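You operate a simulated robot arm through the tools that you are given. There is no shell and no other tool. Be economical: measure what you need, move in short steps, check, and stop when the job is done.

The job below is to be done with a simulated two-armed robot. You get a single attempt, and the scene is never put back.

TASK
Pick up the warm-air tool with one hand, pass it to the other hand and put it on the clear spot.
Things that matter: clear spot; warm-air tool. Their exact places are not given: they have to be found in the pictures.

It is judged by the outcome, as a careful person would: the job done as asked, and still so three seconds after it is handed in. It fails if anything else is knocked over, pushed out of place, dropped, spilled or broken.

THE ROBOT
Two 7-joint arms with two-finger parallel grippers on one trunk, on a base that drives. Base frame: it is fixed to the floor where the robot stands at the start and does not move with it; the origin is under the middle of the robot, x ahead of it, y to its left, z up. Lengths are in mm, angles in rad, forces in N, time in s.
The left shoulder is at the start at [73, 182, 1086], the right one opposite. With the tool pointing down near the work surface each hand reaches from about 300 to 760 mm from the robot's upright axis, wherever it stands, measured 20 degrees to its own side. Places, roughly: clear spot (24x22 cm) [520, 2320, 800]. Payload 3.91 kg a hand.
The tool frame of a hand sits at the grasp point between the pads (the TCP): z along the fingers, y along the line on which they close. The tips reach 30 mm beyond it. Largest opening 110 mm; finger width 20, thickness 10; the body of the gripper, 48 by 112 mm, starts 55 mm behind the TCP.
Orientation is that of the tool frame in the base frame, as a unit quaternion [w, x, y, z]. With the fingers straight down and closing along the base's y, the tool's x points along the base's -x, its y along +y and its z along -z.

THE INTERFACE
- The arms move only by the tool arm_command. It takes "left_series", "right_series" or both (then of equal length, played together; a hand with none holds still); each is a list of rows, each a list of 7 numbers: the shift along the tool's x, y, z in units of 100 mm (1.0 is 100 mm), then the turn, a rotation vector about the tool's x, y, z in units of 120 degrees (1.0 is 120 degrees), then the gripper command, from -1 (shut) to 1 (fully open), values between in proportion. In form: [[tx, ty, tz, wx, wy, wz, jaw], ...]. A call has 1 to 12 rows; each row is the pose to reach, as a shift and turn from the pose commanded when the call began, along the tool's axes at that moment. A call with a number of a shift or a turn outside -1 to 1 is refused whole. Each row takes 0.2 s and may step no farther than 50 mm and 0.15 rad from the row before; otherwise, or with a gripper value out of range, the whole call is refused. A pose out of reach is approached as far as the arm can. The call stops where the force on the tool passes 40 N (or 10 N more than at its start, if that is more) or the arm is blocked; 0.2 s more then pass. Each finger travels about 72 mm/s and halts on what it meets, pressing with about 36 N; the grip force reading is that of the motor and also rises with nothing between the fingers. The clock runs only during rows and for 0.2 s after the last one: add rows that repeat a pose to give the fingers time. The reply holds the time, the measured pose of the TCP, the force on the tool along the base axes, the opening and the grip force, in the units named above and with some noise, with the torque about the TCP (base axes, N m) and any sound that the robot's microphone picked up, and new pictures: "show" is both (left out), scene, wrist or none (wrist: the cameras of the hands that moved).
- Cameras (640 x 400 px; columns grow to the right, rows downward): "scene" is now at [216.8, -33.3, 1278.7]; the picture's right is [-0.36, -0.93, 0.00], its down [-0.47, 0.18, -0.87] and it looks along [0.81, -0.31, -0.50] (base axes); focal length 264 px, centre (320, 200). "left" rides on the left gripper at [72, -17, -103] in its tool frame; the picture's right is [0.23, 0.97, 0.00], its down [-0.76, 0.18, -0.62] and it looks along [-0.61, 0.14, 0.78] (tool axes); focal length 222 px, centre (320, 200). "right" rides on the right gripper at [72, 17, -103] in its tool frame; the picture's right is [-0.23, 0.97, 0.00], its down [-0.76, -0.18, -0.62] and it looks along [-0.61, -0.14, 0.78] (tool axes); focal length 222 px, centre (320, 200).
- raise_lower(by): slides the trunk up (or, below 0, down) by that many mm; the arms and the scene camera ride with it, the base frame stays. It gives what a move gives, with no picture.
- roll_base(legs): drives the robot by 1 to 6 legs, each [ahead, left, turn to the left] in mm, mm and rad, along the robot's own axes; the way and the turn of a leg run together, so that a leg with both is an arc; at most 1500 mm and 3.142 rad a leg. The arms and the cameras ride along, it lands a little off, and it stops where it bumps. It gives what a move gives, and a new picture of the scene camera.
- pan_tilt(pan, tilt): turns the head with the scene camera to pan (to the left, within 1.396 rad either way) and tilt (down, from -0.506 to 1.204), counted from straight ahead of the robot. It gives what a move gives, and a new picture of the scene camera.
- locate(camera, pixels): for up to 12 pixels [column, row] of the newest picture of that camera ("zoom" is the newest enlarged one), the place [x, y, z] in the base frame of the surface seen there, good to about 2 mm. The clock stands still meanwhile.
- close_up(camera, box): a new picture of the part [left, top, right, bottom] of that camera's present view, enlarged. The clock stands still meanwhile.
- hand_in(): hands the job in; it is judged then, once.

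Go step by step. Measure first, check grasps and placings, and put right what went wrong. The budget is 80 turns and 260 pictures, counting those below and the enlarged ones. Unless the task says otherwise, let go and move clear before handing in, and close with one line.

The tools are called after "Call:" by a JSON object that holds its "fn" and its "kwargs". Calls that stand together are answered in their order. arm_command: Moves the arms, as the interface text tells. Its arguments: {"type":"object","properties":{"left_series":{"type":"array","items":{"type":"array","items":{"type":"number"}}},"right_series":{"type":"array","items":{"type":"array","items":{"type":"number"}}},"show":{"type":"string","enum":["both","scene","wrist","none"]}},"required":[]} The other tools are called the same way: raise_lower (by) slides the trunk up or down; roll_base (legs) drives the base; pan_tilt (pan, tilt) turns the head that bears the scene camera; locate (camera, pixels) gives the place of the surface under pixels of a picture; close_up (camera, box) takes an enlarged picture of a part of a camera's view; hand_in () hands the job in.

At the start:

```text
t: 0.0
left_eef_pos: [488.7, 57.9, 1092.7]
left_tool_rot: [0.0, 0.0, 1.0, 0.0]
left_wrist_force: [0.0, -1.0, -0.1]
left_ft_torque: [-0.01, 0.02, -0.03]
left_gripper_width: 109.8
left_gripper_force: 0.1
right_eef_pos: [393.7, -371.9, 1138.6]
right_tool_rot: [0.001, 0.001, 1.0, 0.0]
right_wrist_force: [0.1, -0.4, 0.9]
right_ft_torque: [-0.02, 0.0, 0.0]
right_gripper_width: 110.2
right_gripper_force: 0.0
trunk travel left (down, up): [-350.0, 164.0]
robot x, y, heading: [-0.2, 0.0, 0.001]
head pan, tilt: [-0.367, 0.522]
```

scene: 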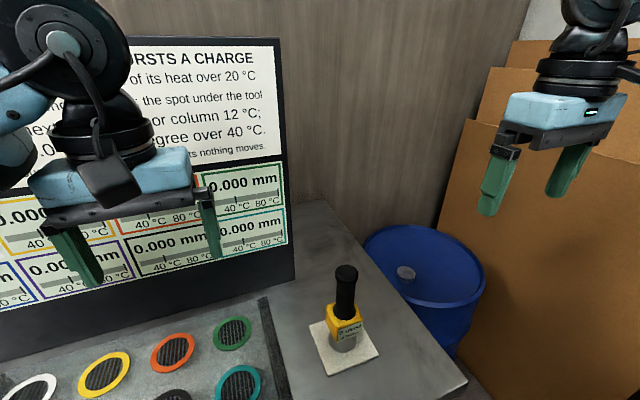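
right: 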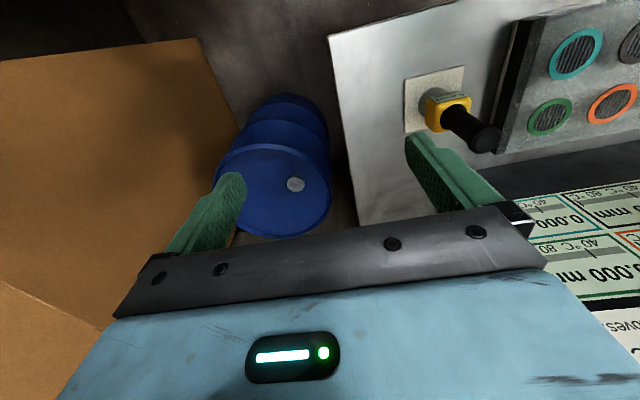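
left: 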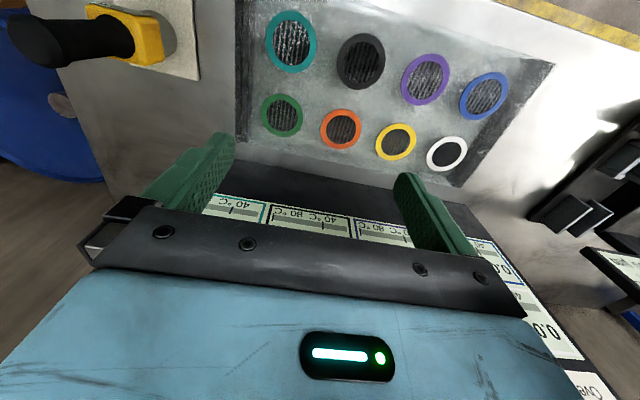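

The scene shows the warm-air tool standing near (345,305) on a pad, and a notice board with rules at (190,100). I'll read the board first and look around.

Call:
{"fn": "close_up", "kwargs": {"camera": "scene", "box": [240, 220, 440, 400]}}

Call:
{"fn": "pan_tilt", "kwargs": {"pan": 0.3, "tilt": 0.4}}

```text
2.22 times, centred on (340, 310) of scene
```

zoom: 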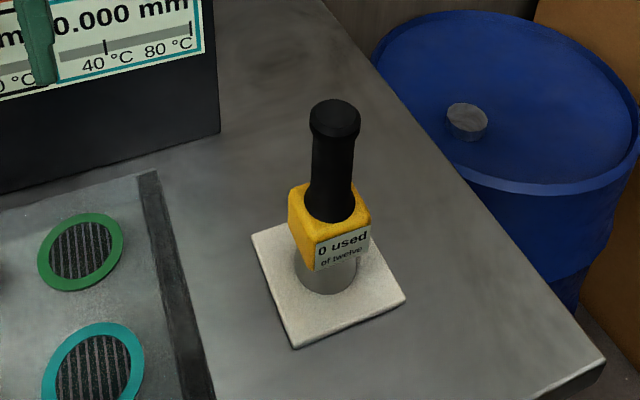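

```text
t: 1.0
left_eef_pos: [488.9, 57.6, 1093.0]
left_tool_rot: [0.0, 0.001, 1.0, 0.0]
left_wrist_force: [-0.1, 0.5, 0.5]
left_ft_torque: [0.05, 0.01, -0.04]
left_gripper_width: 110.1
left_gripper_force: 0.1
right_eef_pos: [393.0, -372.8, 1138.1]
right_tool_rot: [0.001, 0.001, 1.0, 0.0]
right_wrist_force: [0.4, -0.2, 0.4]
right_ft_torque: [0.01, 0.01, 0.0]
right_gripper_width: 110.0
right_gripper_force: 0.0
trunk travel left (down, up): [-350.0, 164.0]
robot x, y, heading: [0.6, 1.1, 0.001]
head pan, tilt: [0.3, 0.4]
```

scene: 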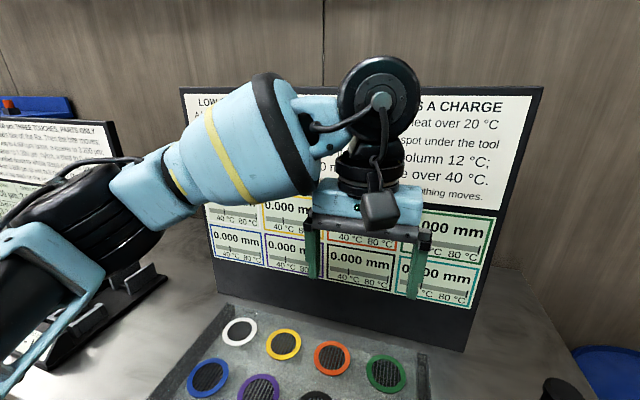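

The board seems to describe a heat test over the colored pads, and I should keep the tool off them. Now I'll look to the left for the clear spot.

Call:
{"fn": "pan_tilt", "kwargs": {"pan": 1.2, "tilt": 0.35}}

Call:
{"fn": "pan_tilt", "kwargs": {"pan": -0.1, "tilt": 0.3}}

```text
t: 2.2
left_eef_pos: [489.3, 57.5, 1092.8]
left_tool_rot: [0.001, -0.001, 1.0, 0.0]
left_wrist_force: [-0.9, 0.8, -0.5]
left_ft_torque: [0.02, 0.0, -0.02]
left_gripper_width: 110.1
left_gripper_force: 0.2
right_eef_pos: [394.0, -371.3, 1138.8]
right_tool_rot: [0.001, 0.0, 1.0, 0.0]
right_wrist_force: [0.6, -0.3, 1.4]
right_ft_torque: [0.01, -0.01, 0.03]
right_gripper_width: 110.1
right_gripper_force: 0.0
trunk travel left (down, up): [-350.0, 164.0]
robot x, y, heading: [0.4, -0.3, 0.003]
head pan, tilt: [1.201, 0.351]
```

scene: 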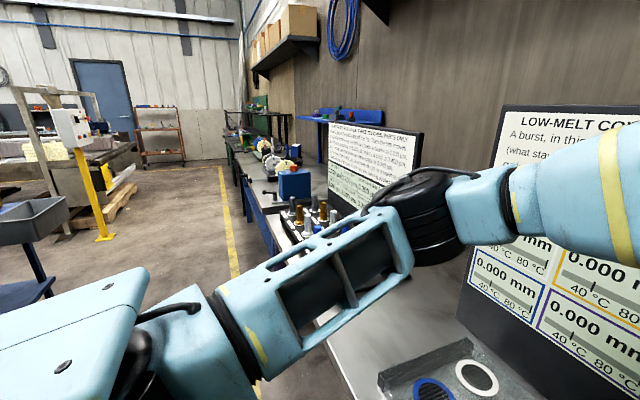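

```text
t: 3.7
left_eef_pos: [488.6, 57.0, 1092.4]
left_tool_rot: [-0.001, 0.0, 1.0, 0.0]
left_wrist_force: [0.4, 0.5, 0.4]
left_ft_torque: [-0.02, 0.01, 0.0]
left_gripper_width: 110.1
left_gripper_force: 0.2
right_eef_pos: [392.7, -371.1, 1137.6]
right_tool_rot: [0.001, 0.002, 1.0, -0.001]
right_wrist_force: [0.2, 0.1, 0.4]
right_ft_torque: [0.02, 0.01, -0.02]
right_gripper_width: 110.1
right_gripper_force: 0.0
trunk travel left (down, up): [-350.0, 164.0]
robot x, y, heading: [0.9, -0.6, 0.002]
head pan, tilt: [-0.099, 0.3]
```

scene: 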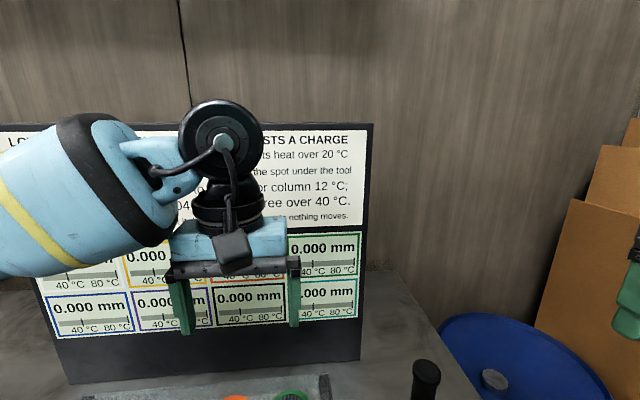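

Now I'll aim the head at the tool and measure it.

Call:
{"fn": "pan_tilt", "kwargs": {"pan": -0.45, "tilt": 0.7}}

Call:
{"fn": "close_up", "kwargs": {"camera": "scene", "box": [240, 130, 400, 330]}}

```text
t: 4.6
left_eef_pos: [488.7, 57.3, 1092.5]
left_tool_rot: [0.0, 0.0, 1.0, 0.0]
left_wrist_force: [0.6, 0.7, 0.3]
left_ft_torque: [0.01, -0.01, 0.05]
left_gripper_width: 110.0
left_gripper_force: 0.1
right_eef_pos: [392.3, -372.0, 1138.4]
right_tool_rot: [0.001, 0.001, 1.0, 0.0]
right_wrist_force: [-0.6, -0.3, 0.4]
right_ft_torque: [-0.01, -0.02, 0.0]
right_gripper_width: 110.1
right_gripper_force: 0.0
trunk travel left (down, up): [-350.0, 164.0]
robot x, y, heading: [-2.0, 0.7, -0.001]
head pan, tilt: [-0.45, 0.7]
```

scene: 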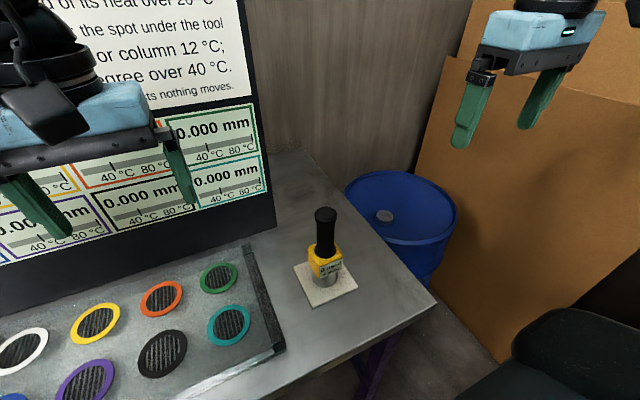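

```text
2.00 times, centred on (320, 230) of scene
```

zoom: 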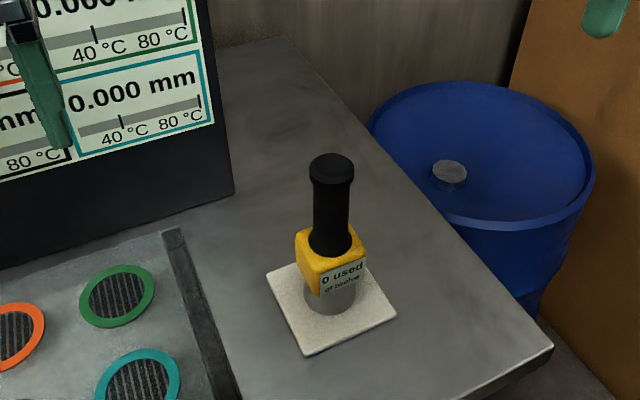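

Call:
{"fn": "locate", "kwargs": {"camera": "zoom", "pixels": [[331, 163], [331, 200], [328, 240], [316, 254], [334, 287], [328, 306], [303, 352], [396, 314], [270, 270], [348, 200], [314, 200], [366, 245]]}}

```text
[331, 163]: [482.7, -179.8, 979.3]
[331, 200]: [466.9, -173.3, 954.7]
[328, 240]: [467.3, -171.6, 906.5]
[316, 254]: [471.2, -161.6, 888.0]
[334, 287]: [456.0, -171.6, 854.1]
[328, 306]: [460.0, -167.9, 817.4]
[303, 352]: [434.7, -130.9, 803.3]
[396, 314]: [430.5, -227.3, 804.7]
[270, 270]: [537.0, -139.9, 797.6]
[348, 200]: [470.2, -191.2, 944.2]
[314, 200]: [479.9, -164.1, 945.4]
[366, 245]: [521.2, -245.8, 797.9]
```

The tool stands at about (482,-178): handle z≈898–980, yellow body 850–898, on a pad at z≈803. I'll shift the left hand aside to read the whole board.

Call:
{"fn": "arm_command", "kwargs": {"left_series": [[0.3, 0.4, 0, 0, 0, 0, 1], [0.6, 0.8, 0, 0, 0, 0, 1], [0.9, 1, 0, 0, 0, 0, 1], [0.9, 1, 0.4, 0, 0, 0, 1], [0.9, 1, 0.8, 0, 0, 0, 1]], "show": "none"}}

Call:
{"fn": "pan_tilt", "kwargs": {"pan": -0.05, "tilt": 0.35}}

Call:
{"fn": "close_up", "kwargs": {"camera": "scene", "box": [80, 80, 400, 280]}}

```text
t: 5.8
left_eef_pos: [401.7, 159.5, 1010.8]
left_tool_rot: [0.0, 0.0, 1.0, -0.001]
left_wrist_force: [-0.1, 0.8, 0.8]
left_ft_torque: [-0.02, 0.03, 0.01]
left_gripper_width: 109.8
left_gripper_force: 0.0
right_eef_pos: [393.3, -371.8, 1139.0]
right_tool_rot: [0.001, 0.001, 1.0, 0.0]
right_wrist_force: [0.4, -0.8, -0.1]
right_ft_torque: [-0.02, -0.01, 0.02]
right_gripper_width: 110.3
right_gripper_force: 0.0
trunk travel left (down, up): [-350.0, 164.0]
robot x, y, heading: [-2.2, 1.0, 0.002]
head pan, tilt: [-0.45, 0.7]
```

```text
t: 6.7
left_eef_pos: [402.8, 158.6, 1011.6]
left_tool_rot: [0.0, 0.0, 1.0, 0.0]
left_wrist_force: [0.9, -0.7, 0.2]
left_ft_torque: [0.04, -0.03, -0.01]
left_gripper_width: 110.0
left_gripper_force: 0.0
right_eef_pos: [391.9, -370.5, 1138.6]
right_tool_rot: [0.001, 0.001, 1.0, 0.0]
right_wrist_force: [0.0, 0.6, -1.1]
right_ft_torque: [0.0, -0.04, -0.03]
right_gripper_width: 109.9
right_gripper_force: 0.1
trunk travel left (down, up): [-350.0, 164.0]
robot x, y, heading: [-0.7, -2.2, 0.004]
head pan, tilt: [-0.051, 0.351]
```

scene: 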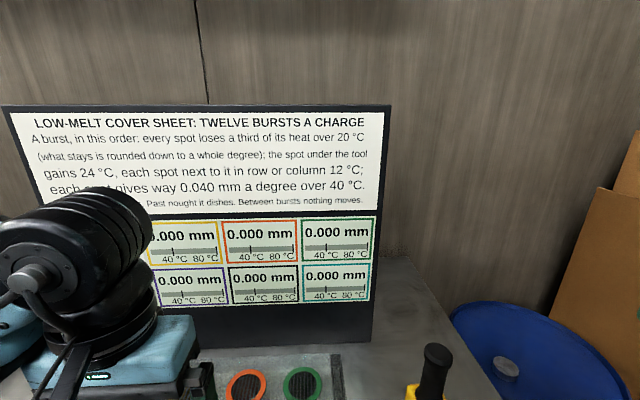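

```text
2.00 times, centred on (240, 180) of scene
```

zoom: 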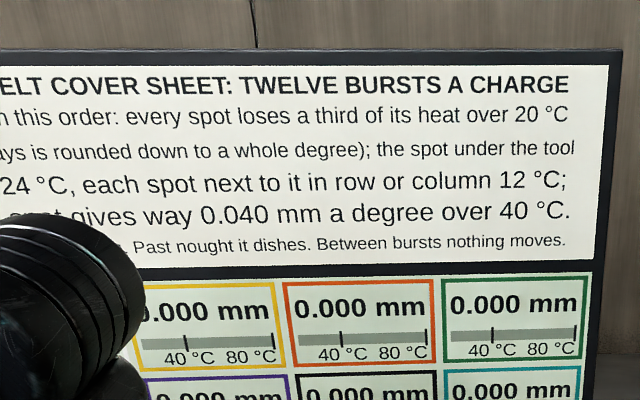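

The sheet only concerns bursts over the test spots, so I'll keep the tool away from those. Next I'll measure the yellow body for a pitched side grasp with the right hand, which leaves the black handle free for the left.

Call:
{"fn": "pan_tilt", "kwargs": {"pan": -0.35, "tilt": 0.65}}

Call:
{"fn": "close_up", "kwargs": {"camera": "scene", "box": [290, 200, 400, 320]}}

Call:
{"fn": "close_up", "kwargs": {"camera": "right", "box": [380, 40, 520, 170]}}

```text
t: 7.5
left_eef_pos: [402.2, 159.1, 1011.2]
left_tool_rot: [0.0, 0.0, 1.0, -0.001]
left_wrist_force: [-0.6, -0.1, 0.2]
left_ft_torque: [0.02, 0.01, 0.05]
left_gripper_width: 110.0
left_gripper_force: 0.0
right_eef_pos: [393.2, -371.8, 1138.8]
right_tool_rot: [0.001, 0.0, 1.0, 0.0]
right_wrist_force: [-0.5, -0.3, -0.1]
right_ft_torque: [0.03, 0.0, 0.0]
right_gripper_width: 109.8
right_gripper_force: 0.0
trunk travel left (down, up): [-350.0, 164.0]
robot x, y, heading: [-2.7, 1.5, 0.002]
head pan, tilt: [-0.351, 0.649]
```

scene: 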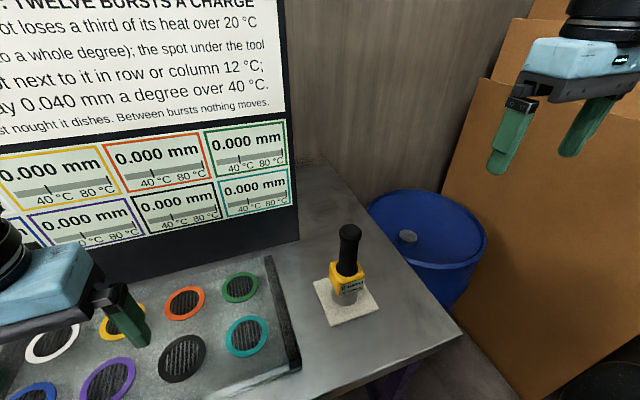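

```text
3.33 times, centred on (345, 260) of scene
```

zoom: 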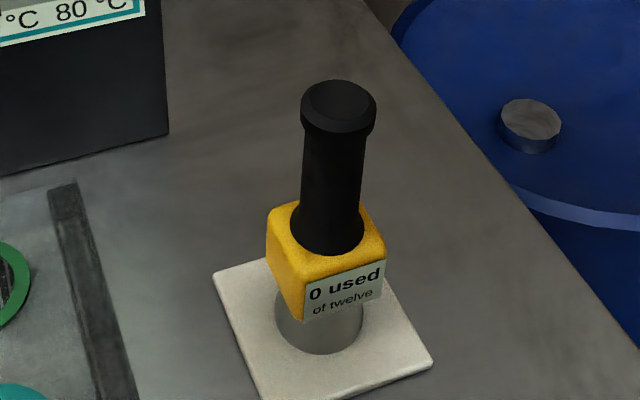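

```text
3.08 times, centred on (450, 105) of right
```

zoom: 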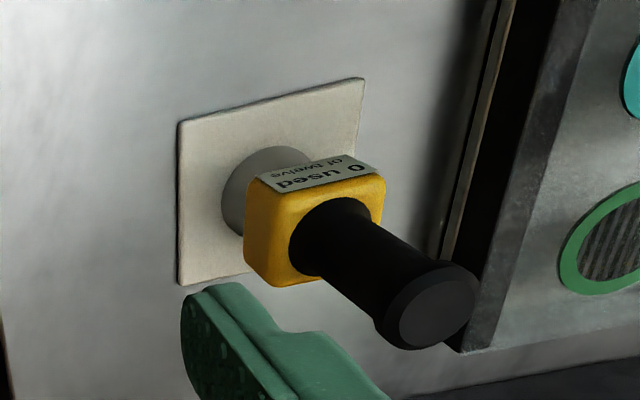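

Call:
{"fn": "locate", "kwargs": {"camera": "zoom", "pixels": [[268, 195], [372, 180], [280, 278], [250, 230], [290, 182], [345, 165], [420, 320], [330, 225], [180, 125], [362, 82], [182, 282], [376, 222]]}}

Call:
{"fn": "locate", "kwargs": {"camera": "scene", "pixels": [[345, 335], [412, 360], [452, 332], [385, 387], [350, 229], [349, 250], [337, 278], [365, 283], [343, 298]]}}

```text
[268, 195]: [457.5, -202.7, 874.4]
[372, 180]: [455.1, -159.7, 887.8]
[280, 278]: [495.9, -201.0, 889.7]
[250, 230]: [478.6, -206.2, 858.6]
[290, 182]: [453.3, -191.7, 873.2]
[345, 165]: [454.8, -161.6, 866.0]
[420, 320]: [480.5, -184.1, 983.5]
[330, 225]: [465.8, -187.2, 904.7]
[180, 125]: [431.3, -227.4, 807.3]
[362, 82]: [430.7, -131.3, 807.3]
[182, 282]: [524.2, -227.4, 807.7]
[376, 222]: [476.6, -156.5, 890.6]
```

```text
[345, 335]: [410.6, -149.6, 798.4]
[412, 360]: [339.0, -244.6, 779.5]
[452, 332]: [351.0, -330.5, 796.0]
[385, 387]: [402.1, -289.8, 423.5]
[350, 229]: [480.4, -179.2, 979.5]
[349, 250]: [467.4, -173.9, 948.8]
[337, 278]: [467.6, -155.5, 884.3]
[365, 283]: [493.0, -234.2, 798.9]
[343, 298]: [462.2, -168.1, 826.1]
```

The body is axis-aligned, centred at (480,-180), about 50 mm wide, z 850–893, with the bench at 798. I'll tilt the right hand 60° forward, closing along y, and bring it nearer.

Call:
{"fn": "arm_command", "kwargs": {"right_series": [[0, 0.15, 0.05, 0, -0.071, 0, 1], [0, 0.3, 0.1, 0, -0.142, 0, 1], [0, 0.45, 0.15, 0, -0.213, 0, 1], [0, 0.6, 0.2, 0, -0.284, 0, 1], [0, 0.75, 0.3, 0, -0.355, 0, 1], [0, 0.9, 0.4, 0, -0.426, 0, 1], [0, 1, 0.5, 0, -0.495, 0, 1], [0, 1, 0.5, 0, -0.5, 0, 1]], "show": "scene"}}

```text
t: 9.2
left_eef_pos: [401.7, 159.7, 1009.9]
left_tool_rot: [0.0, 0.0, 1.0, 0.0]
left_wrist_force: [0.7, -0.3, -0.4]
left_ft_torque: [0.0, 0.01, -0.03]
left_gripper_width: 109.7
left_gripper_force: 0.1
right_eef_pos: [452.5, -279.5, 1129.7]
right_tool_rot: [0.5, 0.001, 0.866, 0.0]
right_wrist_force: [-0.2, -0.1, 0.7]
right_ft_torque: [-0.03, 0.02, 0.0]
right_gripper_width: 110.0
right_gripper_force: 0.1
right hand out of reach, approached as far as the arm can: row 6, 7, 8
trunk travel left (down, up): [-350.0, 164.0]
robot x, y, heading: [1.3, -0.0, 0.004]
head pan, tilt: [-0.351, 0.649]
```

scene: 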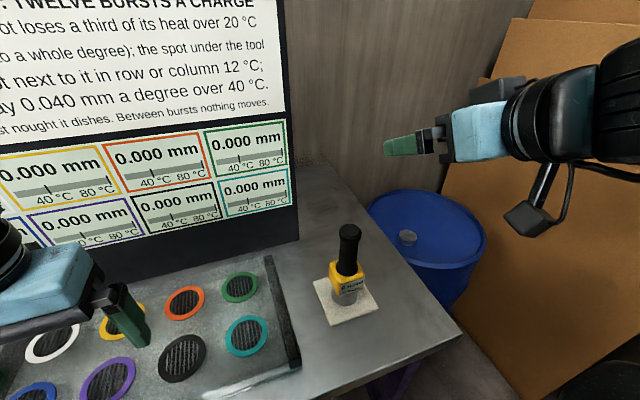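

The tilt is reached, but the hand stopped at x≈452 because it is too close to the body. I'll back the base 130 mm for room.

Call:
{"fn": "roll_base", "kwargs": {"legs": [[-130, 0, 0]]}}

Call:
{"fn": "arm_command", "kwargs": {"right_series": [[0, 0.25, 0.3, 0, 0, 0, 1], [0, 0.5, 0.6, 0, 0, 0, 1], [0, 0.8, 0.9, 0, 0, 0, 1], [0, 1, 1, 0, 0, 0, 1], [0, 1, 1, 0, 0, 0, 1]], "show": "scene"}}

```text
t: 10.5
left_eef_pos: [279.2, 158.0, 1011.5]
left_tool_rot: [0.0, 0.001, 1.0, 0.001]
left_wrist_force: [-0.5, -0.1, 0.3]
left_ft_torque: [0.02, -0.02, -0.01]
left_gripper_width: 110.0
left_gripper_force: 0.1
right_eef_pos: [327.5, -280.9, 1130.3]
right_tool_rot: [0.499, 0.001, 0.866, -0.001]
right_wrist_force: [-0.5, -0.5, -0.4]
right_ft_torque: [0.04, -0.01, -0.03]
right_gripper_width: 110.0
right_gripper_force: 0.0
trunk travel left (down, up): [-350.0, 164.0]
robot x, y, heading: [-121.1, 0.3, -0.004]
head pan, tilt: [-0.351, 0.649]
```

scene: 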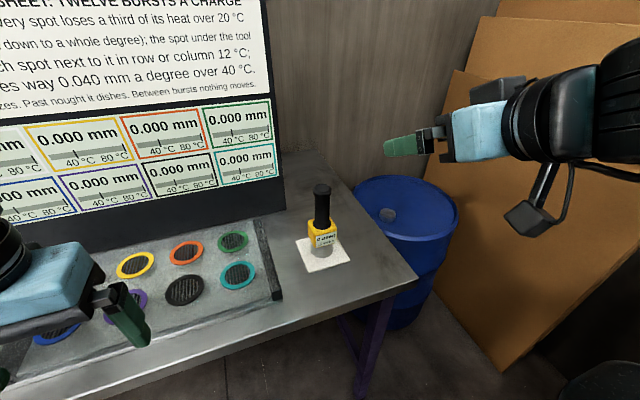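

```text
t: 11.7
left_eef_pos: [278.8, 158.7, 1010.2]
left_tool_rot: [0.0, 0.0, 1.0, 0.0]
left_wrist_force: [0.6, 0.3, -0.4]
left_ft_torque: [0.03, -0.02, -0.02]
left_gripper_width: 110.1
left_gripper_force: 0.0
right_eef_pos: [414.5, -182.2, 1080.4]
right_tool_rot: [0.5, 0.002, 0.866, 0.0]
right_wrist_force: [0.7, -0.1, 0.0]
right_ft_torque: [0.0, 0.02, 0.0]
right_gripper_width: 109.8
right_gripper_force: 0.0
trunk travel left (down, up): [-350.0, 164.0]
robot x, y, heading: [-121.8, 0.2, -0.005]
head pan, tilt: [-0.351, 0.649]
```

scene: 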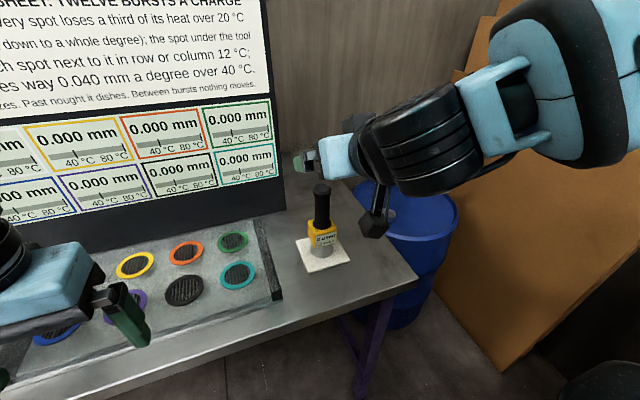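

The right hand is at (414,-182,1080) with the right tilt; I'll come down to about (430,-180,990) and check with the wrist camera.

Call:
{"fn": "arm_command", "kwargs": {"right_series": [[0.23, 0.01, 0.19, 0, 0, 0, 1], [0.47, 0.02, 0.38, 0, 0, 0, 1], [0.7, 0.02, 0.58, 0, 0, 0, 1], [0.7, 0.02, 0.58, 0, 0, 0, 1]]}}

```text
t: 12.7
left_eef_pos: [278.9, 158.2, 1011.0]
left_tool_rot: [0.001, 0.001, 1.0, 0.001]
left_wrist_force: [-0.1, 0.9, -0.3]
left_ft_torque: [-0.05, 0.01, 0.0]
left_gripper_width: 110.0
left_gripper_force: 0.0
right_eef_pos: [430.2, -181.2, 988.5]
right_tool_rot: [0.499, 0.002, 0.866, 0.0]
right_wrist_force: [-0.8, 0.1, 0.4]
right_ft_torque: [-0.03, -0.03, -0.02]
right_gripper_width: 109.8
right_gripper_force: 0.0
trunk travel left (down, up): [-350.0, 164.0]
robot x, y, heading: [-124.8, 0.4, -0.004]
head pan, tilt: [-0.351, 0.649]
```

scene: 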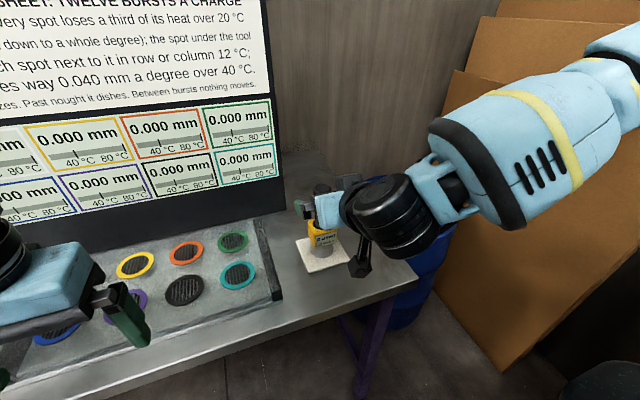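
right: 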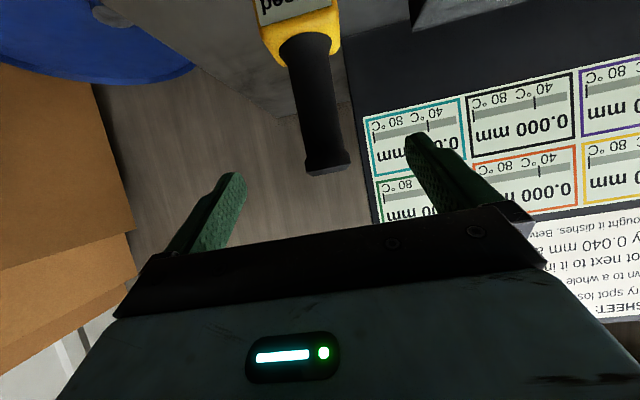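

The handle (315,110) lies between the fingers; I'll go down to the body at (478,-180,874).

Call:
{"fn": "arm_command", "kwargs": {"right_series": [[0.22, 0.01, 0.25, 0, 0, 0, 1], [0.42, 0.01, 0.5, 0, 0, 0, 1], [0.6, 0.01, 0.75, 0, 0, 0, 1], [0.75, 0.01, 0.985, 0, 0, 0, 1], [0.75, 0.01, 0.985, 0, 0, 0, 1]]}}

```text
t: 13.9
left_eef_pos: [279.2, 157.6, 1010.2]
left_tool_rot: [0.001, 0.001, 1.0, 0.001]
left_wrist_force: [0.0, 0.5, 0.4]
left_ft_torque: [-0.04, 0.02, 0.0]
left_gripper_width: 109.9
left_gripper_force: 0.1
right_eef_pos: [478.9, -176.7, 875.5]
right_tool_rot: [0.5, 0.001, 0.866, 0.0]
right_wrist_force: [-0.2, 0.6, 0.1]
right_ft_torque: [0.0, 0.0, 0.02]
right_gripper_width: 110.1
right_gripper_force: 0.0
trunk travel left (down, up): [-350.0, 164.0]
robot x, y, heading: [-124.9, -2.1, 0.001]
head pan, tilt: [-0.351, 0.649]
```

scene: 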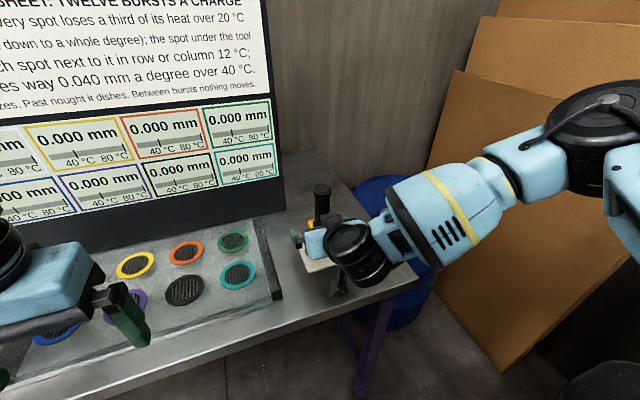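
right: 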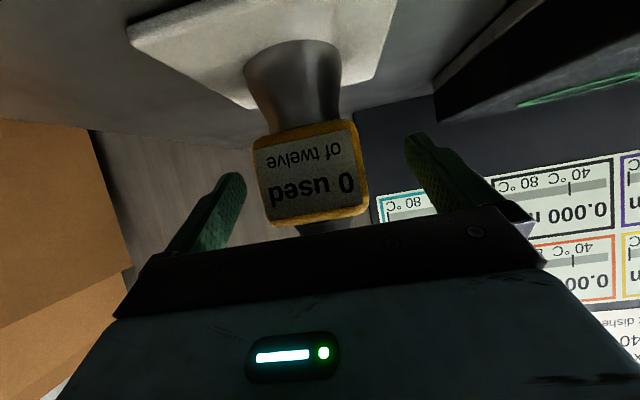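

The body (315,170) sits between the fingers, slightly toward the right finger. I'll shift y by -3.5 mm and close.

Call:
{"fn": "arm_command", "kwargs": {"right_series": [[0, -0.035, 0, 0, 0, 0, 1], [0, -0.035, 0, 0, 0, 0, 0.3], [0, -0.035, 0, 0, 0, 0, 0], [0, -0.035, 0, 0, 0, 0, -0.3], [0, -0.035, 0, 0, 0, 0, -0.6], [0, -0.035, 0, 0, 0, 0, -1], [0, -0.035, 0, 0, 0, 0, -1]]}}

```text
t: 15.5
left_eef_pos: [280.4, 157.8, 1010.2]
left_tool_rot: [0.0, 0.002, 1.0, -0.001]
left_wrist_force: [-0.4, 0.9, 0.0]
left_ft_torque: [-0.04, 0.02, -0.02]
left_gripper_width: 109.9
left_gripper_force: 0.1
right_eef_pos: [477.6, -179.9, 874.5]
right_tool_rot: [0.5, 0.002, 0.866, -0.001]
right_wrist_force: [-0.1, 2.1, 0.1]
right_ft_torque: [0.02, 0.0, 0.01]
right_gripper_width: 54.0
right_gripper_force: 35.9
trunk travel left (down, up): [-350.0, 164.0]
robot x, y, heading: [-124.8, 0.9, -0.002]
head pan, tilt: [-0.351, 0.649]
```

scene: 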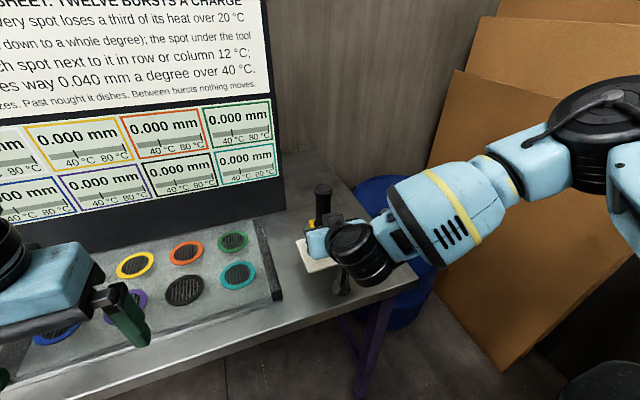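
right: 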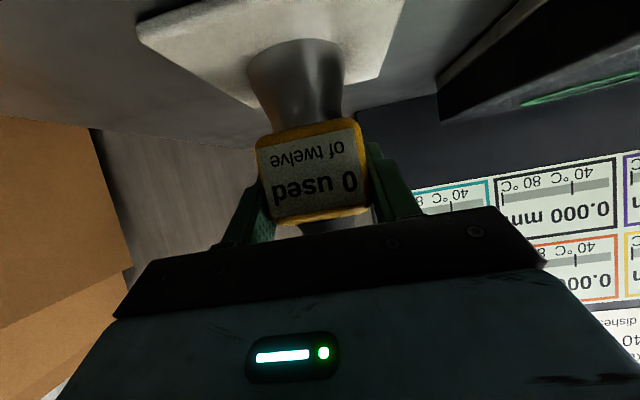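

The grip holds at 54 mm and 36 N. I'll lift straight up 110 mm.

Call:
{"fn": "arm_command", "kwargs": {"right_series": [[-0.09, 0, -0.05, 0, 0, 0, -1], [-0.26, 0, -0.15, 0, 0, 0, -1], [-0.52, 0, -0.3, 0, 0, 0, -1], [-0.78, 0, -0.45, 0, 0, 0, -1], [-0.95, 0, -0.55, 0, 0, 0, -1], [-0.95, 0, -0.55, 0, 0, 0, -1]]}}

```text
t: 16.9
left_eef_pos: [280.1, 158.3, 1009.8]
left_tool_rot: [0.0, 0.001, 1.0, 0.0]
left_wrist_force: [0.3, -0.1, -0.3]
left_ft_torque: [0.0, 0.03, -0.01]
left_gripper_width: 110.0
left_gripper_force: 0.1
right_eef_pos: [477.7, -181.4, 985.2]
right_tool_rot: [0.5, 0.002, 0.866, -0.001]
right_wrist_force: [0.2, -0.6, -7.6]
right_ft_torque: [0.0, 0.02, -0.03]
right_gripper_width: 53.6
right_gripper_force: 36.0
trunk travel left (down, up): [-350.0, 164.0]
robot x, y, heading: [-123.0, 0.2, 0.001]
head pan, tilt: [-0.351, 0.649]
```

scene: 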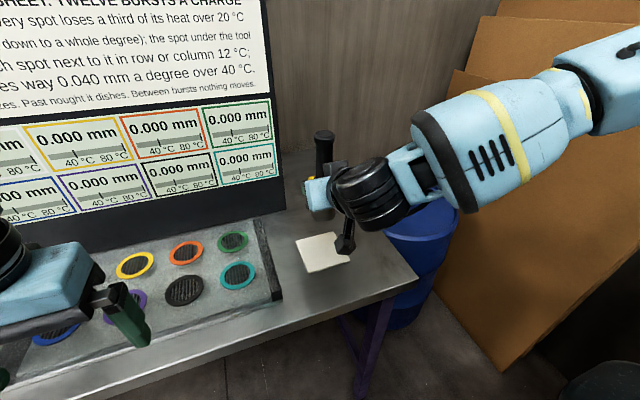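
right: 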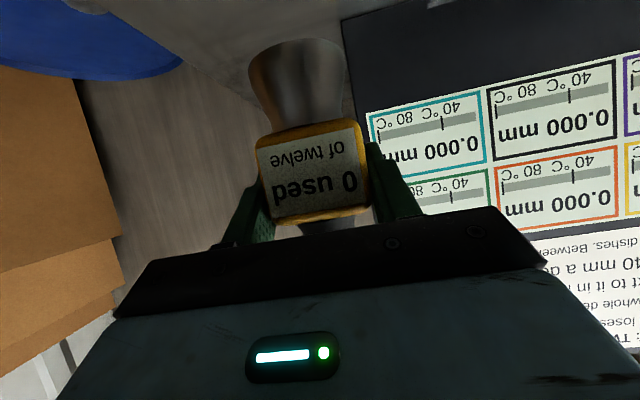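

The tool is held, with a wrist load of about 7.6 N. I'll back away from the bench before the handover.

Call:
{"fn": "roll_base", "kwargs": {"legs": [[-330, 0, 0]]}}

Call:
{"fn": "arm_command", "kwargs": {"right_series": [[0, 0.25, 0, 0, 0, 0, -1], [0, 0.5, 0, 0, 0, 0, -1], [0, 0.75, 0, 0, 0, 0, -1], [0, 1, 0, 0, 0, 0, -1], [0, 1, 0, 0, 0, 0, -1]], "left_series": [[-0.3, 0, -0.35, 0, 0, 0, 1], [-0.6, 0, -0.7, 0, 0, 0, 1], [-0.9, 0, -1, 0, 0, 0, 1], [-1, 0, -1, 0, 0, 0, 1], [-1, 0, -1, 0, 0, 0, 1]], "show": "scene"}}

```text
t: 19.1
left_eef_pos: [-49.3, 158.9, 1009.4]
left_tool_rot: [0.0, 0.0, 1.0, 0.0]
left_wrist_force: [0.2, 0.2, 0.5]
left_ft_torque: [0.02, -0.03, 0.01]
left_gripper_width: 110.0
left_gripper_force: 0.0
right_eef_pos: [149.8, -180.6, 985.7]
right_tool_rot: [0.499, 0.001, 0.866, 0.0]
right_wrist_force: [0.1, -1.4, -7.8]
right_ft_torque: [0.02, 0.04, 0.0]
right_gripper_width: 53.9
right_gripper_force: 36.1
trunk travel left (down, up): [-350.0, 164.0]
robot x, y, heading: [-452.0, -0.8, -0.003]
head pan, tilt: [-0.351, 0.649]
```

scene: 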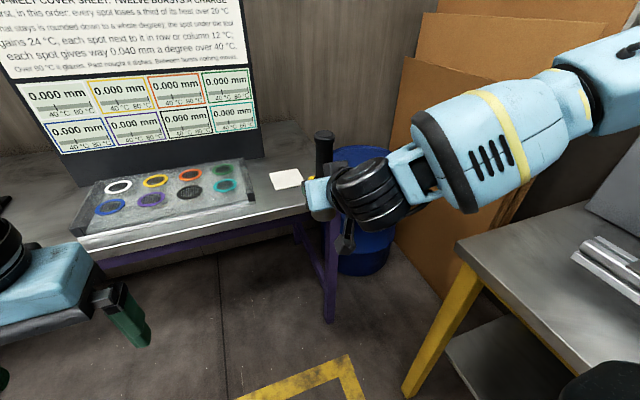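

```text
t: 20.3
left_eef_pos: [51.2, 159.1, 1111.8]
left_tool_rot: [0.0, 0.0, 1.0, 0.001]
left_wrist_force: [-0.2, 0.4, 0.4]
left_ft_torque: [0.01, -0.02, -0.01]
left_gripper_width: 110.1
left_gripper_force: 0.2
right_eef_pos: [151.6, -110.0, 984.5]
right_tool_rot: [0.5, 0.001, 0.866, -0.001]
right_wrist_force: [0.4, 0.5, -7.6]
right_ft_torque: [-0.03, 0.03, -0.01]
right_gripper_width: 54.1
right_gripper_force: 36.0
right hand out of reach, approached as far as the arm can: row 3, 4, 5
trunk travel left (down, up): [-350.0, 164.0]
robot x, y, heading: [-455.1, 3.3, 0.002]
head pan, tilt: [-0.351, 0.649]
```

scene: 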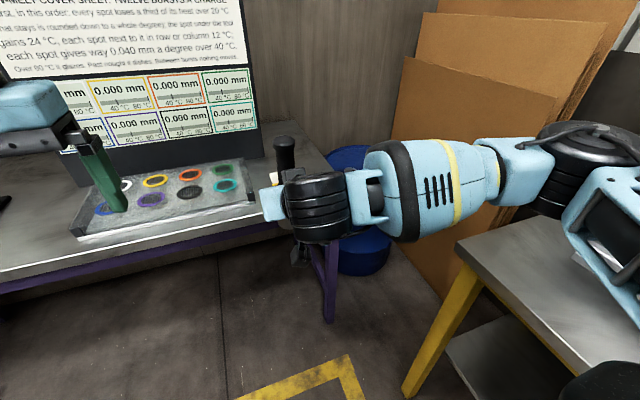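

The right hand reached y≈-110 before its limit. I'll yaw it 40° left about the vertical, which brings the tool to the centre.

Call:
{"fn": "arm_command", "kwargs": {"right_series": [[0.03, 0.17, -0.05, -0.058, 0, -0.033, -1], [0.06, 0.34, -0.1, -0.116, 0, -0.066, -1], [0.09, 0.5, -0.15, -0.173, 0, -0.1, -1], [0.12, 0.67, -0.21, -0.231, 0, -0.133, -1], [0.15, 0.84, -0.26, -0.288, 0, -0.166, -1], [0.15, 0.84, -0.26, -0.288, 0, -0.166, -1]]}}

```text
t: 21.7
left_eef_pos: [53.1, 160.1, 1111.7]
left_tool_rot: [0.0, 0.0, 1.0, 0.0]
left_wrist_force: [-0.1, -0.2, 0.5]
left_ft_torque: [0.0, 0.0, -0.01]
left_gripper_width: 109.9
left_gripper_force: 0.1
right_eef_pos: [120.5, -29.0, 984.3]
right_tool_rot: [0.47, -0.295, 0.814, 0.171]
right_wrist_force: [0.2, -0.1, -8.2]
right_ft_torque: [0.01, 0.01, -0.01]
right_gripper_width: 53.9
right_gripper_force: 35.7
trunk travel left (down, up): [-350.0, 164.0]
robot x, y, heading: [-451.5, 0.0, 0.002]
head pan, tilt: [-0.351, 0.649]
```

scene: 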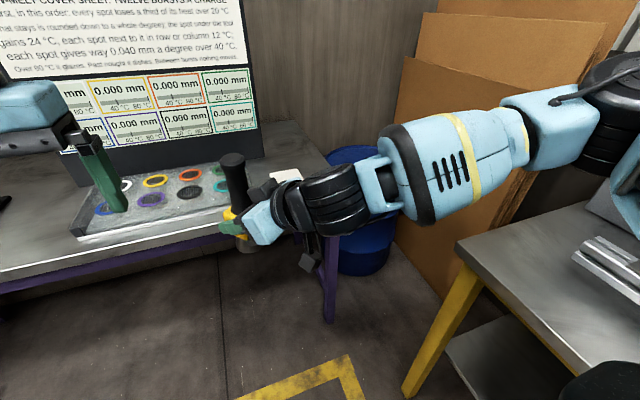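
right: 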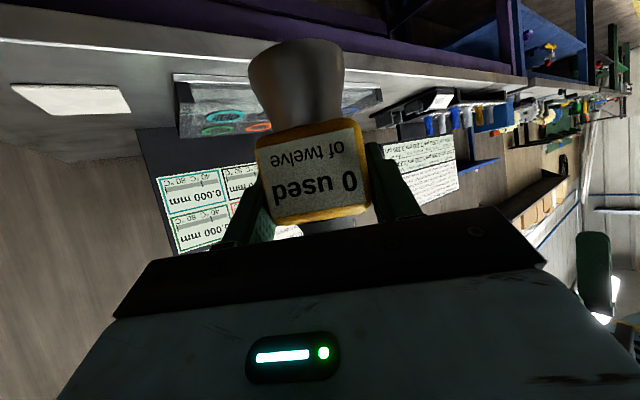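

The tool is now centred near (121,-28). I'll look at it straight on to locate the handle.

Call:
{"fn": "pan_tilt", "kwargs": {"pan": -0.05, "tilt": 0.6}}

Call:
{"fn": "close_up", "kwargs": {"camera": "scene", "box": [240, 100, 400, 300]}}

```text
t: 22.5
left_eef_pos: [51.9, 159.0, 1112.2]
left_tool_rot: [0.0, 0.0, 1.0, 0.0]
left_wrist_force: [0.8, -0.4, 0.7]
left_ft_torque: [0.01, -0.03, 0.01]
left_gripper_width: 110.1
left_gripper_force: 0.0
right_eef_pos: [121.2, -29.3, 983.3]
right_tool_rot: [0.469, -0.294, 0.815, 0.17]
right_wrist_force: [-1.1, -0.6, -7.4]
right_ft_torque: [0.03, 0.02, -0.02]
right_gripper_width: 53.8
right_gripper_force: 37.0
trunk travel left (down, up): [-350.0, 164.0]
robot x, y, heading: [-452.8, -3.2, 0.001]
head pan, tilt: [-0.051, 0.6]
```

scene: 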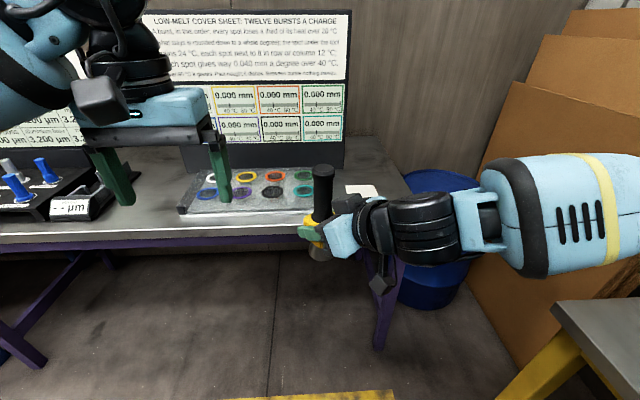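

```text
2.00 times, centred on (320, 200) of scene
```

zoom: 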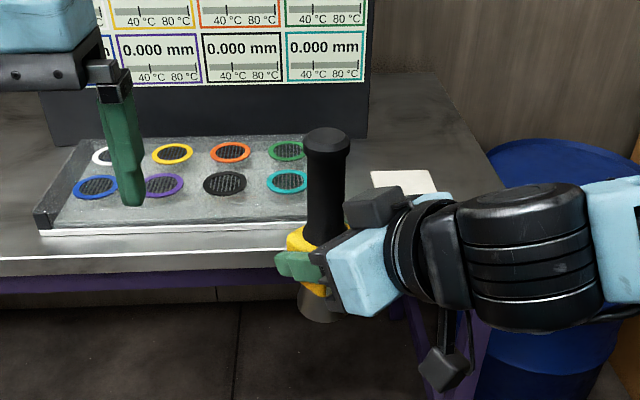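

Call:
{"fn": "locate", "kwargs": {"camera": "zoom", "pixels": [[328, 138], [326, 160], [326, 180], [326, 205], [310, 180], [340, 180], [303, 235], [370, 200], [395, 190]]}}

```text
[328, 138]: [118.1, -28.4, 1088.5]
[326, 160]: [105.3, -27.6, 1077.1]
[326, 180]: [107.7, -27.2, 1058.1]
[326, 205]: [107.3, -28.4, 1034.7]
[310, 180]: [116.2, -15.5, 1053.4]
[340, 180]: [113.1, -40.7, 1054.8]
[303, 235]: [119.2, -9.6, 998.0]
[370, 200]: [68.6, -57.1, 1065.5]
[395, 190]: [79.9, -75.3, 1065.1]
```

The handle axis is at about (122,-28), vertical, with its top at z≈1090. I'll bring the left hand above it, yawed 30° to stay clear of the housing at (370,200) on the right hand.

Call:
{"fn": "arm_command", "kwargs": {"left_series": [[-0.15, -0.2, -0.2, 0, 0, -0.06, 1], [-0.3, -0.4, -0.4, 0, 0, -0.12, 1], [-0.45, -0.6, -0.4, 0, 0, -0.18, 1], [-0.6, -0.8, -0.4, 0, 0, -0.25, 0.7], [-0.7, -1, -0.4, 0, 0, -0.25, 0.7], [-0.7, -1, -0.4, 0, 0, -0.25, 0.7]]}}

```text
t: 23.9
left_eef_pos: [124.0, 60.2, 1150.9]
left_tool_rot: [0.001, -0.259, 0.966, -0.001]
left_wrist_force: [-0.1, 0.2, 0.1]
left_ft_torque: [0.0, 0.0, 0.03]
left_gripper_width: 93.3
left_gripper_force: 0.0
right_eef_pos: [120.1, -27.7, 983.5]
right_tool_rot: [0.47, -0.294, 0.814, 0.171]
right_wrist_force: [-0.4, -0.4, -8.1]
right_ft_torque: [-0.04, 0.01, 0.01]
right_gripper_width: 53.8
right_gripper_force: 36.3
trunk travel left (down, up): [-350.0, 164.0]
robot x, y, heading: [-451.8, 0.8, 0.002]
head pan, tilt: [-0.051, 0.6]
```

scene: 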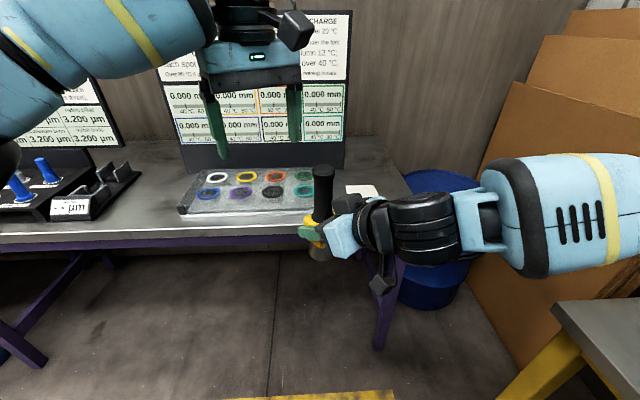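
left: 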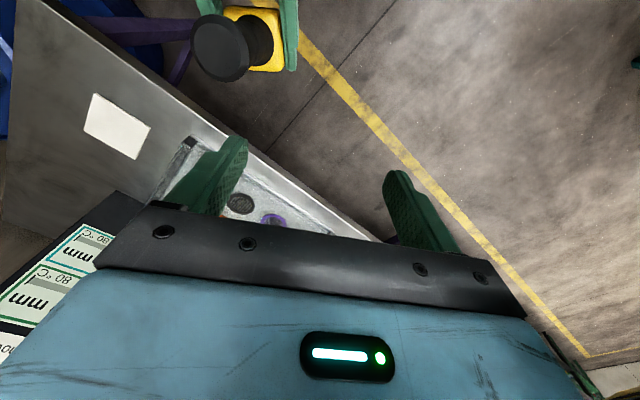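

Now I'll slide over the handle at the same height.

Call:
{"fn": "arm_command", "kwargs": {"left_series": [[0.15, -0.25, 0, 0, 0, 0, 0.7], [0.3, -0.5, 0, 0, 0, 0, 0.7], [0.45, -0.755, 0, 0, 0, 0, 0.7], [0.45, -0.755, 0, 0, 0, 0, 0.7]]}}

```text
t: 24.9
left_eef_pos: [119.9, -27.9, 1151.5]
left_tool_rot: [0.0, -0.259, 0.966, -0.001]
left_wrist_force: [0.2, 0.0, -1.3]
left_ft_torque: [-0.05, 0.02, 0.02]
left_gripper_width: 93.7
left_gripper_force: 0.0
right_eef_pos: [119.4, -29.3, 982.8]
right_tool_rot: [0.469, -0.294, 0.815, 0.17]
right_wrist_force: [0.2, 0.7, -7.4]
right_ft_torque: [0.01, 0.02, 0.02]
right_gripper_width: 53.8
right_gripper_force: 36.2
trunk travel left (down, up): [-350.0, 164.0]
robot x, y, heading: [-455.7, 0.8, 0.005]
head pan, tilt: [-0.051, 0.6]
```

scene: 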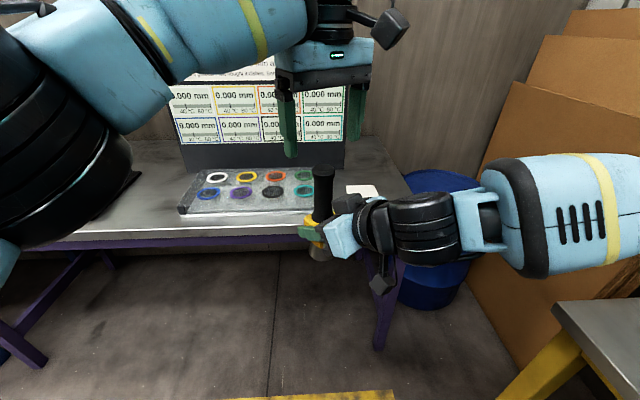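
left: 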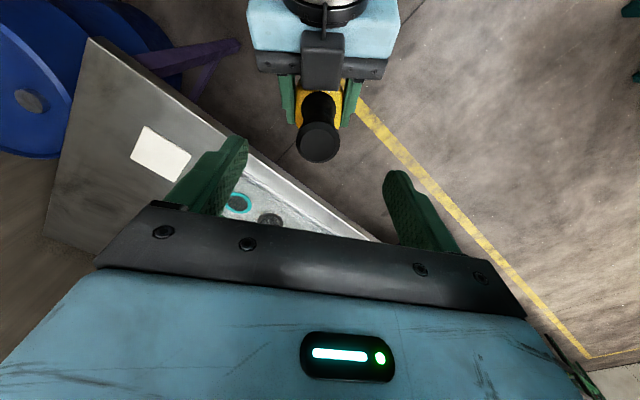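

The handle lies between the left fingers. I'll descend 88 mm, watching forces.

Call:
{"fn": "arm_command", "kwargs": {"left_series": [[-0.01, 0, 0.25, 0, 0, 0, 0.7], [-0.02, 0, 0.5, 0, 0, 0, 0.7], [-0.02, 0, 0.7, 0, 0, 0, 0.7], [-0.02, 0, 0.88, 0, 0, 0, 0.7], [-0.02, 0, 0.88, 0, 0, 0, 0.7]]}}

Call:
{"fn": "close_up", "kwargs": {"camera": "scene", "box": [240, 100, 400, 300]}}

```text
t: 26.1
left_eef_pos: [122.3, -27.3, 1063.1]
left_tool_rot: [0.0, -0.26, 0.966, -0.001]
left_wrist_force: [-0.4, -0.9, 0.0]
left_ft_torque: [0.0, 0.0, -0.01]
left_gripper_width: 93.6
left_gripper_force: 0.1
right_eef_pos: [121.4, -28.7, 984.1]
right_tool_rot: [0.47, -0.294, 0.814, 0.171]
right_wrist_force: [-0.2, 1.1, -6.8]
right_ft_torque: [0.03, -0.01, 0.0]
right_gripper_width: 53.6
right_gripper_force: 35.8
trunk travel left (down, up): [-350.0, 164.0]
robot x, y, heading: [-455.3, 1.1, 0.006]
head pan, tilt: [-0.051, 0.6]
```

scene: 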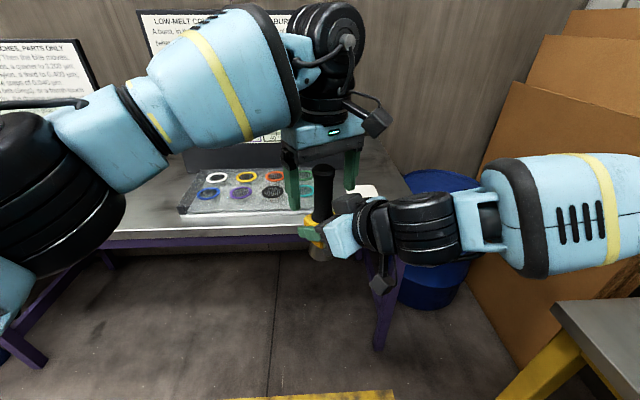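
left: 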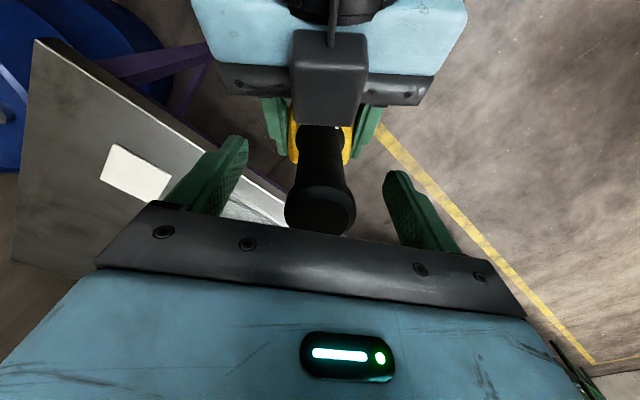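

```text
2.00 times, centred on (320, 200) of scene
```

zoom: 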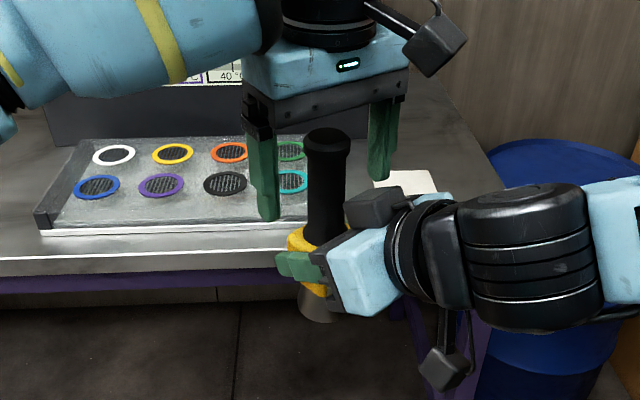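

The handle is centred between the left fingers with clearance from the right hand. Closing the left gripper.

Call:
{"fn": "arm_command", "kwargs": {"left_series": [[0, 0, 0, 0, 0, 0, 0.3], [0, 0, 0, 0, 0, 0, 0], [0, 0, 0, 0, 0, 0, -0.3], [0, 0, 0, 0, 0, 0, -0.6], [0, 0, 0, 0, 0, 0, -1], [0, 0, 0, 0, 0, 0, -1], [0, 0, 0, 0, 0, 0, -1]]}}

Call:
{"fn": "close_up", "kwargs": {"camera": "scene", "box": [240, 100, 400, 300]}}

```text
t: 27.7
left_eef_pos: [123.1, -27.1, 1063.5]
left_tool_rot: [0.0, -0.259, 0.966, 0.0]
left_wrist_force: [-0.9, 0.5, 0.5]
left_ft_torque: [0.43, 0.3, -0.16]
left_gripper_width: 29.4
left_gripper_force: 36.1
right_eef_pos: [120.1, -28.5, 982.4]
right_tool_rot: [0.469, -0.295, 0.815, 0.17]
right_wrist_force: [-0.5, -0.9, -7.7]
right_ft_torque: [-0.41, -0.32, 0.18]
right_gripper_width: 53.9
right_gripper_force: 36.1
trunk travel left (down, up): [-350.0, 164.0]
robot x, y, heading: [-452.9, -1.3, -0.008]
head pan, tilt: [-0.051, 0.6]
```

scene: 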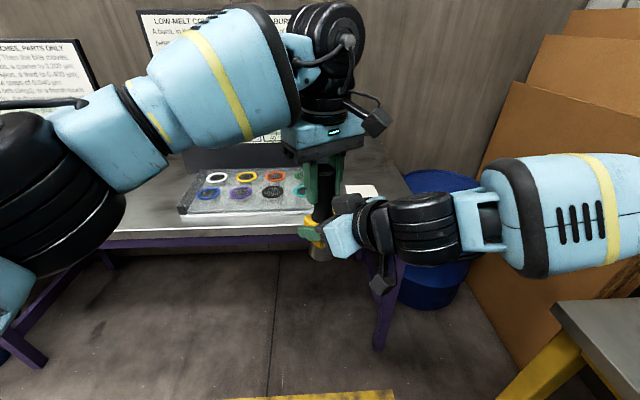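
left: 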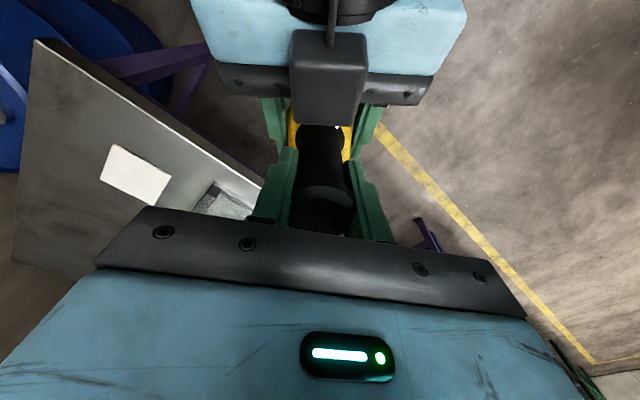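

```text
2.00 times, centred on (320, 200) of scene
```

zoom: 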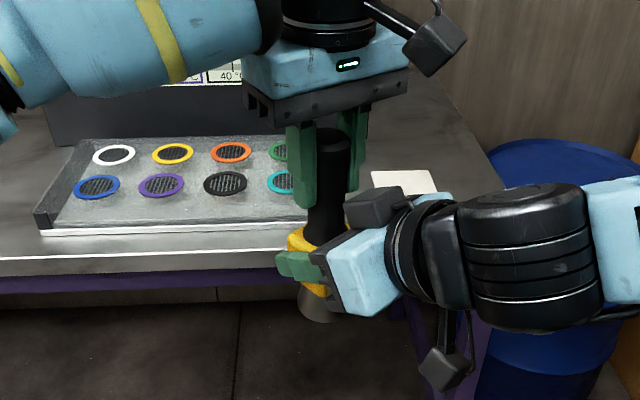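

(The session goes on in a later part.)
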